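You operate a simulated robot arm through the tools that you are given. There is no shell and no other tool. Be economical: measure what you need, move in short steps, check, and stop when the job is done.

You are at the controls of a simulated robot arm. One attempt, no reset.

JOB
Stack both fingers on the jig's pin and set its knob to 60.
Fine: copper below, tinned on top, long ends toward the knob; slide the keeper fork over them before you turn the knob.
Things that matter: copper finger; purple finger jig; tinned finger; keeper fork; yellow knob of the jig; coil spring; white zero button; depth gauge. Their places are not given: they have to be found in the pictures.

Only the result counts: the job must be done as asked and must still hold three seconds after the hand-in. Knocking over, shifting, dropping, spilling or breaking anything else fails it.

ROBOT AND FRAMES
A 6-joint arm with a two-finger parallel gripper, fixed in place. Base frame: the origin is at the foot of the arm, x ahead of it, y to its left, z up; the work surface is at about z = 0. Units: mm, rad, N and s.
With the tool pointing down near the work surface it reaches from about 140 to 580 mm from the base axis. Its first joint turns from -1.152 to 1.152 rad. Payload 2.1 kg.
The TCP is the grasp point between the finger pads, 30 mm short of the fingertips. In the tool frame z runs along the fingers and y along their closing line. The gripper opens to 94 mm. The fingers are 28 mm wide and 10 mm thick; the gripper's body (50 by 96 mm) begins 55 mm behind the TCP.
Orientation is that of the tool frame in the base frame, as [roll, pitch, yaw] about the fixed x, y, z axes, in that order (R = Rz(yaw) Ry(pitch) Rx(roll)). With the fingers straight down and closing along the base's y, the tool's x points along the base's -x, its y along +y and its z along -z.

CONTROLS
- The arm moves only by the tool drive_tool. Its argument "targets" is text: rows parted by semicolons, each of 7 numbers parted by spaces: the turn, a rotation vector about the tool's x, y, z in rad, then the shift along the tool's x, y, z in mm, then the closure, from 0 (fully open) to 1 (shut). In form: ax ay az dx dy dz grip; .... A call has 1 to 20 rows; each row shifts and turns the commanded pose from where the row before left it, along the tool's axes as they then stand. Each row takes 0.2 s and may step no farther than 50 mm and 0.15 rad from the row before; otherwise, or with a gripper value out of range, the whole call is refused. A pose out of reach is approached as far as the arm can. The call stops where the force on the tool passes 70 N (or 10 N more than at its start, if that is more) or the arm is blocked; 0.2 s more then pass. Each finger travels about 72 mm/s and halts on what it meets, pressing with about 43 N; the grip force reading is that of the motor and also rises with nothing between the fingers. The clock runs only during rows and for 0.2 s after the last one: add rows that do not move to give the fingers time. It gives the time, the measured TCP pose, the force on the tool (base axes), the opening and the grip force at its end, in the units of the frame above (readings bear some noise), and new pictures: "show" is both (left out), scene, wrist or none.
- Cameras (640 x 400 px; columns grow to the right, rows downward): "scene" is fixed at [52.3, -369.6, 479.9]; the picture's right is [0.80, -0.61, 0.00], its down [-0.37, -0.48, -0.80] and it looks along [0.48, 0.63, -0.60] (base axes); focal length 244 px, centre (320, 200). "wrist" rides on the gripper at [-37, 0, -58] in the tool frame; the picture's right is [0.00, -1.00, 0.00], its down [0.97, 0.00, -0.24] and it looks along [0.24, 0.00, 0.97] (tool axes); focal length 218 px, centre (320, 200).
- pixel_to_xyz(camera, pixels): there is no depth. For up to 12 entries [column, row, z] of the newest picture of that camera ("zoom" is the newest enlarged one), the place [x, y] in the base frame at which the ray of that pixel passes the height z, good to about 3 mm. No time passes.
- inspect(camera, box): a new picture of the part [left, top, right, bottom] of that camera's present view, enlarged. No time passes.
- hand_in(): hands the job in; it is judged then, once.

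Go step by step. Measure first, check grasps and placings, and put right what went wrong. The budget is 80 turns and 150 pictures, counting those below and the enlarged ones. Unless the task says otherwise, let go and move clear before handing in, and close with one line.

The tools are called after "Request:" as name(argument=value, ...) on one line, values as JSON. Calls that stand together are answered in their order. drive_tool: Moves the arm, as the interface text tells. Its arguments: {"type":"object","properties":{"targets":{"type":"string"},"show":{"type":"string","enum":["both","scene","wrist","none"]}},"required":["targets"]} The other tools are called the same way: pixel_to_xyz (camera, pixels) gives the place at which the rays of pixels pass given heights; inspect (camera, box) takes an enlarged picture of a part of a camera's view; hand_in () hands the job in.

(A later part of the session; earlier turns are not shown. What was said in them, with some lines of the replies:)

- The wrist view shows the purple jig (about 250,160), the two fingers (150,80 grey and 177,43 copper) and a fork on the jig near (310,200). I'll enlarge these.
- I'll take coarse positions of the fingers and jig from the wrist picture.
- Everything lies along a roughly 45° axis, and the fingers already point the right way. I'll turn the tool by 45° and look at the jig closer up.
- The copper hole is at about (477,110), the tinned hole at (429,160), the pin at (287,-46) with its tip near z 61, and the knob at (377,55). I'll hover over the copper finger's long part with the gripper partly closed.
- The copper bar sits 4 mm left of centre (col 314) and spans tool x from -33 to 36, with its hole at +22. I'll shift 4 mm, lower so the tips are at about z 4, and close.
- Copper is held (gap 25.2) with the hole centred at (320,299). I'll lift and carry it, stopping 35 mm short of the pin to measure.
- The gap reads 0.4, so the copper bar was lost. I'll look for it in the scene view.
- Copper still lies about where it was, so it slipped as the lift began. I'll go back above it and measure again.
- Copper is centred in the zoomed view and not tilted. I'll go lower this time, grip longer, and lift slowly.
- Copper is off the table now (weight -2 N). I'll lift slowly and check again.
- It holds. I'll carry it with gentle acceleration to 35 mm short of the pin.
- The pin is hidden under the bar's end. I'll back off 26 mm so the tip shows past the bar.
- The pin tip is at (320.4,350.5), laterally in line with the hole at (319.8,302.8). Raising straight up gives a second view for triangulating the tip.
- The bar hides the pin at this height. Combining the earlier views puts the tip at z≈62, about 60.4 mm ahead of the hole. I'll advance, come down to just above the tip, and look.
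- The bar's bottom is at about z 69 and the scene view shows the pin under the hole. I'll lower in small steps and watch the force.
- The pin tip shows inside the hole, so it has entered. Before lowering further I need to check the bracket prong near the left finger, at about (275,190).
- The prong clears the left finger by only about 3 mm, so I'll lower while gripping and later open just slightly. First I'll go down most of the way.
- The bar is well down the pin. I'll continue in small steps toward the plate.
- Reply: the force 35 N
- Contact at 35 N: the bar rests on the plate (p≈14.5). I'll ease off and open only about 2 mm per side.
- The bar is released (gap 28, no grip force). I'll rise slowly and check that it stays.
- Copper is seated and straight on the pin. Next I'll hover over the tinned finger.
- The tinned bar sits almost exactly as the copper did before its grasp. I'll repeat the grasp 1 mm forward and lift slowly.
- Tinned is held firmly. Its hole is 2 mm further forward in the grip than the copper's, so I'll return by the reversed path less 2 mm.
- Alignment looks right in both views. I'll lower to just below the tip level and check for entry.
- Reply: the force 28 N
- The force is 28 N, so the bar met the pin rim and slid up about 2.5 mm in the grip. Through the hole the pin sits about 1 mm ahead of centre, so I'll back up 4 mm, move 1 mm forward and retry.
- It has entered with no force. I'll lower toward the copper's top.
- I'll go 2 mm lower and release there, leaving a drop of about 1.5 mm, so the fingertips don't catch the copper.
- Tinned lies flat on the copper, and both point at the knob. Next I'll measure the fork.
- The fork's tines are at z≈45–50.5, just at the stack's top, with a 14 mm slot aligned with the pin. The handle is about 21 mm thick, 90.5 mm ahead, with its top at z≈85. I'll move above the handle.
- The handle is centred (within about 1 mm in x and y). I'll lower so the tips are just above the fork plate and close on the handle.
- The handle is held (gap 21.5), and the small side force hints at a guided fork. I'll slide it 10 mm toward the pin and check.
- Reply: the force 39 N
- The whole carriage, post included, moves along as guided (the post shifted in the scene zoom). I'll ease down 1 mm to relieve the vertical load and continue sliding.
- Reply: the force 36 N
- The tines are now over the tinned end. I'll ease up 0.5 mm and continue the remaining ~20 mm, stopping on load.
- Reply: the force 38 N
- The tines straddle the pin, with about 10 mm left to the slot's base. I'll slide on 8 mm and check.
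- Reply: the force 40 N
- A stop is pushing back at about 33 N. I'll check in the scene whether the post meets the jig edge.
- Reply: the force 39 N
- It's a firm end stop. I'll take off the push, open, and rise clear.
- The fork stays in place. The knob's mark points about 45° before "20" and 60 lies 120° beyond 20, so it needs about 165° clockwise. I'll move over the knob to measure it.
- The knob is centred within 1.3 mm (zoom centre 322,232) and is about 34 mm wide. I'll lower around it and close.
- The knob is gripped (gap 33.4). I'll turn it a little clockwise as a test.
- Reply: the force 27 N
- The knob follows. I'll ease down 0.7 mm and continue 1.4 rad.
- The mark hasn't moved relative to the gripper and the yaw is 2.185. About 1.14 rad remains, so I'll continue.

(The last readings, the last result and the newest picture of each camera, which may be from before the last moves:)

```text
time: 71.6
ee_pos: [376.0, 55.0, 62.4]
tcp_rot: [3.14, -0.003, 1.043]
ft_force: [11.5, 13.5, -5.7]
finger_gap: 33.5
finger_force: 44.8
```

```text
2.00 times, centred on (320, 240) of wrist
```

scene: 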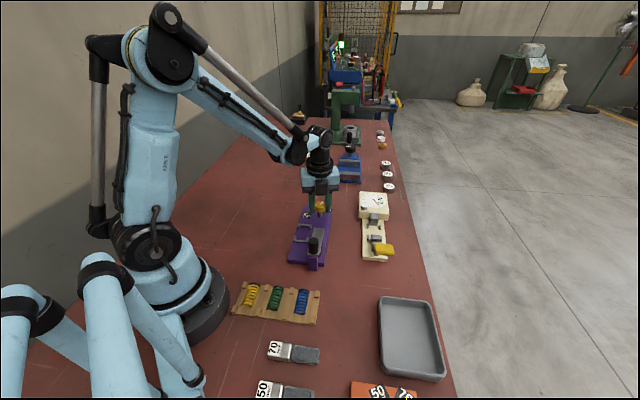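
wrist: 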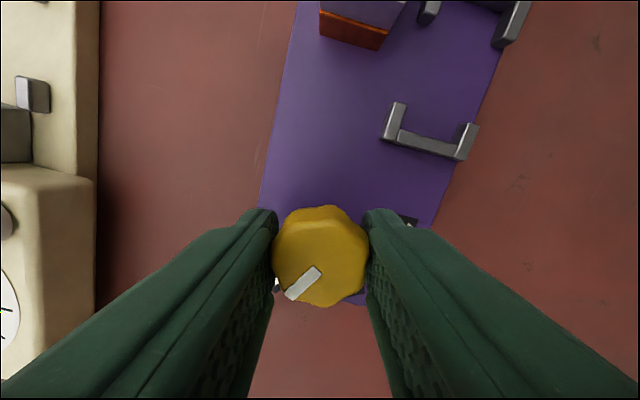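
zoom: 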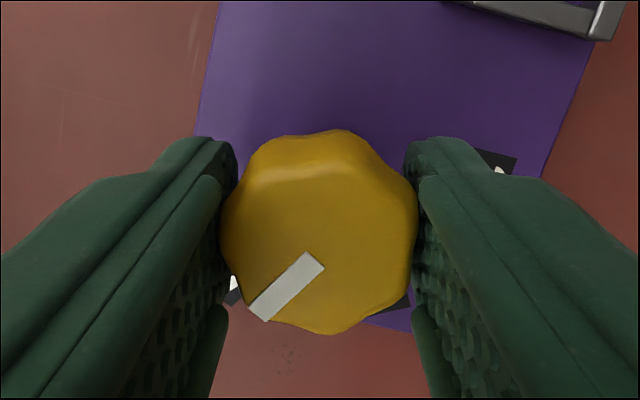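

The yaw is 1.043 as planned. I'll release, rise straight up, and check the mark against the 60 label.

Request:
drive_tool(targets="0 0 0 0 0 0 0.6;0 0 0 0 0 0 0.45;0 0 0 0 0 0 0.4;0 0 0 0 0 -8 0.4;0 0 0 0 0 -22 0.4;0 0 0 0 0 -30 0.4;0 0 0 0 0 -30 0.4;0 0 0 0 0 0 0.4;0 0 0 0 0 0 0.4")

Request:
inspect(camera="wrist", box=[250, 140, 390, 240])

Request:
inspect(camera="scene", box=[285, 180, 345, 270])

```text
time: 73.6
ee_pos: [375.1, 54.4, 152.4]
tcp_rot: [3.141, -0.001, 1.043]
ft_force: [0.0, -0.7, -0.3]
finger_gap: 56.4
finger_force: 0.0
```

scene: 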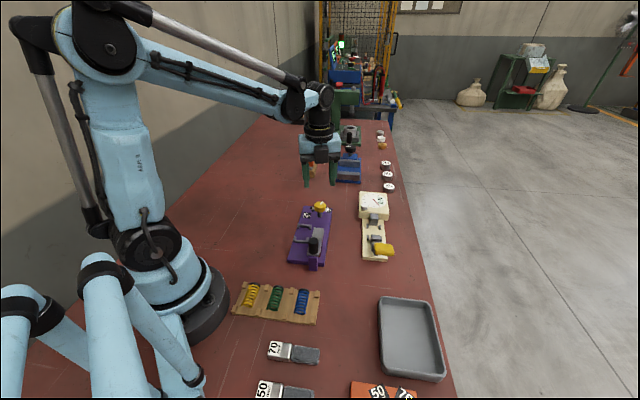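
wrist: 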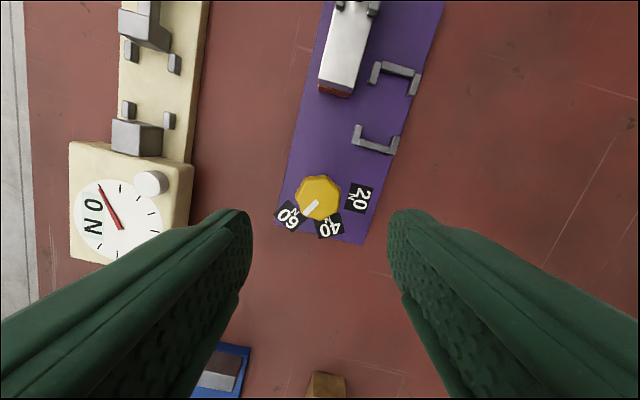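

```text
4.00 times, centred on (320, 190) of wrist
```

zoom: 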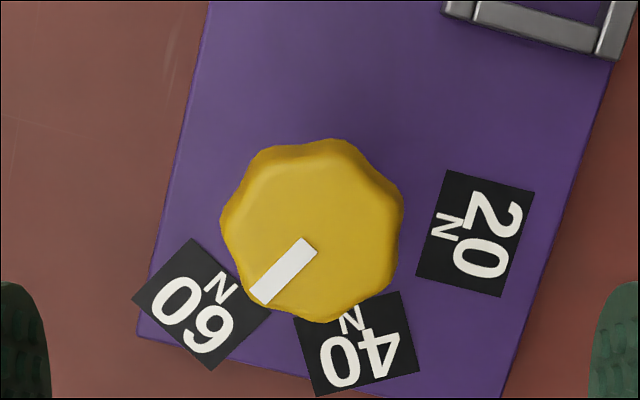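

```text
4.44 times, centred on (315, 225) of scene
```

zoom: 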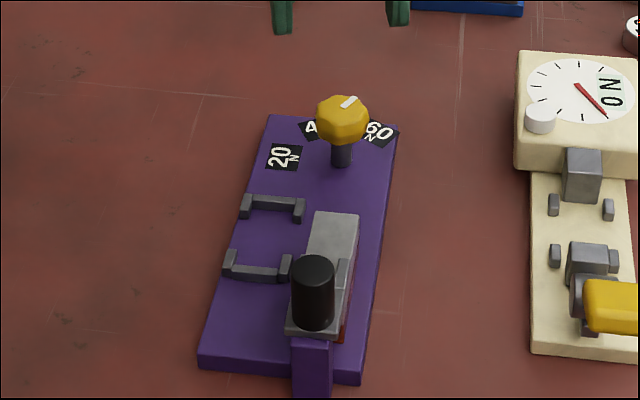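

The mark points at or very near the 60 label. I'll enlarge it for a more precise angle.

Request:
inspect(camera="wrist", box=[275, 165, 345, 235])

Request:
pixel_to_xyz(camera="wrist", pixels=[[317.3, 201.2, 52], [305.2, 214.3, 52], [318, 198, 52], [289, 216.5, 15], [329, 225, 15], [358.5, 198.3, 15]])

```text
5.71 times, centred on (310, 200) of wrist
```

zoom: 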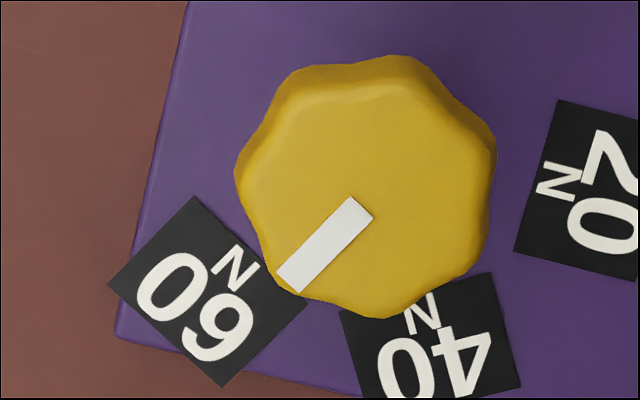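

```text
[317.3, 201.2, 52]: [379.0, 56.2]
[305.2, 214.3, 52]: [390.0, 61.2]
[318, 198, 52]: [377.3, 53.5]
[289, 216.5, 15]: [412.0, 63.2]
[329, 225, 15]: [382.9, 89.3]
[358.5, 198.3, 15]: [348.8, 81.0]
```

The mark's edges lie at 45.8° against about 45° for the 60 label's radial direction, so the knob is set to within about 1°. The stack and fork are in place and the arm is clear, so I'm handing in.

Request:
hand_in()

```text
The job is handed in.
```

The job is handed in: the copper finger is on the pin with the tinned one on top, long ends toward the knob. The keeper fork was slid over them to its end stop, and then the knob was set to 60 (within about 1°).
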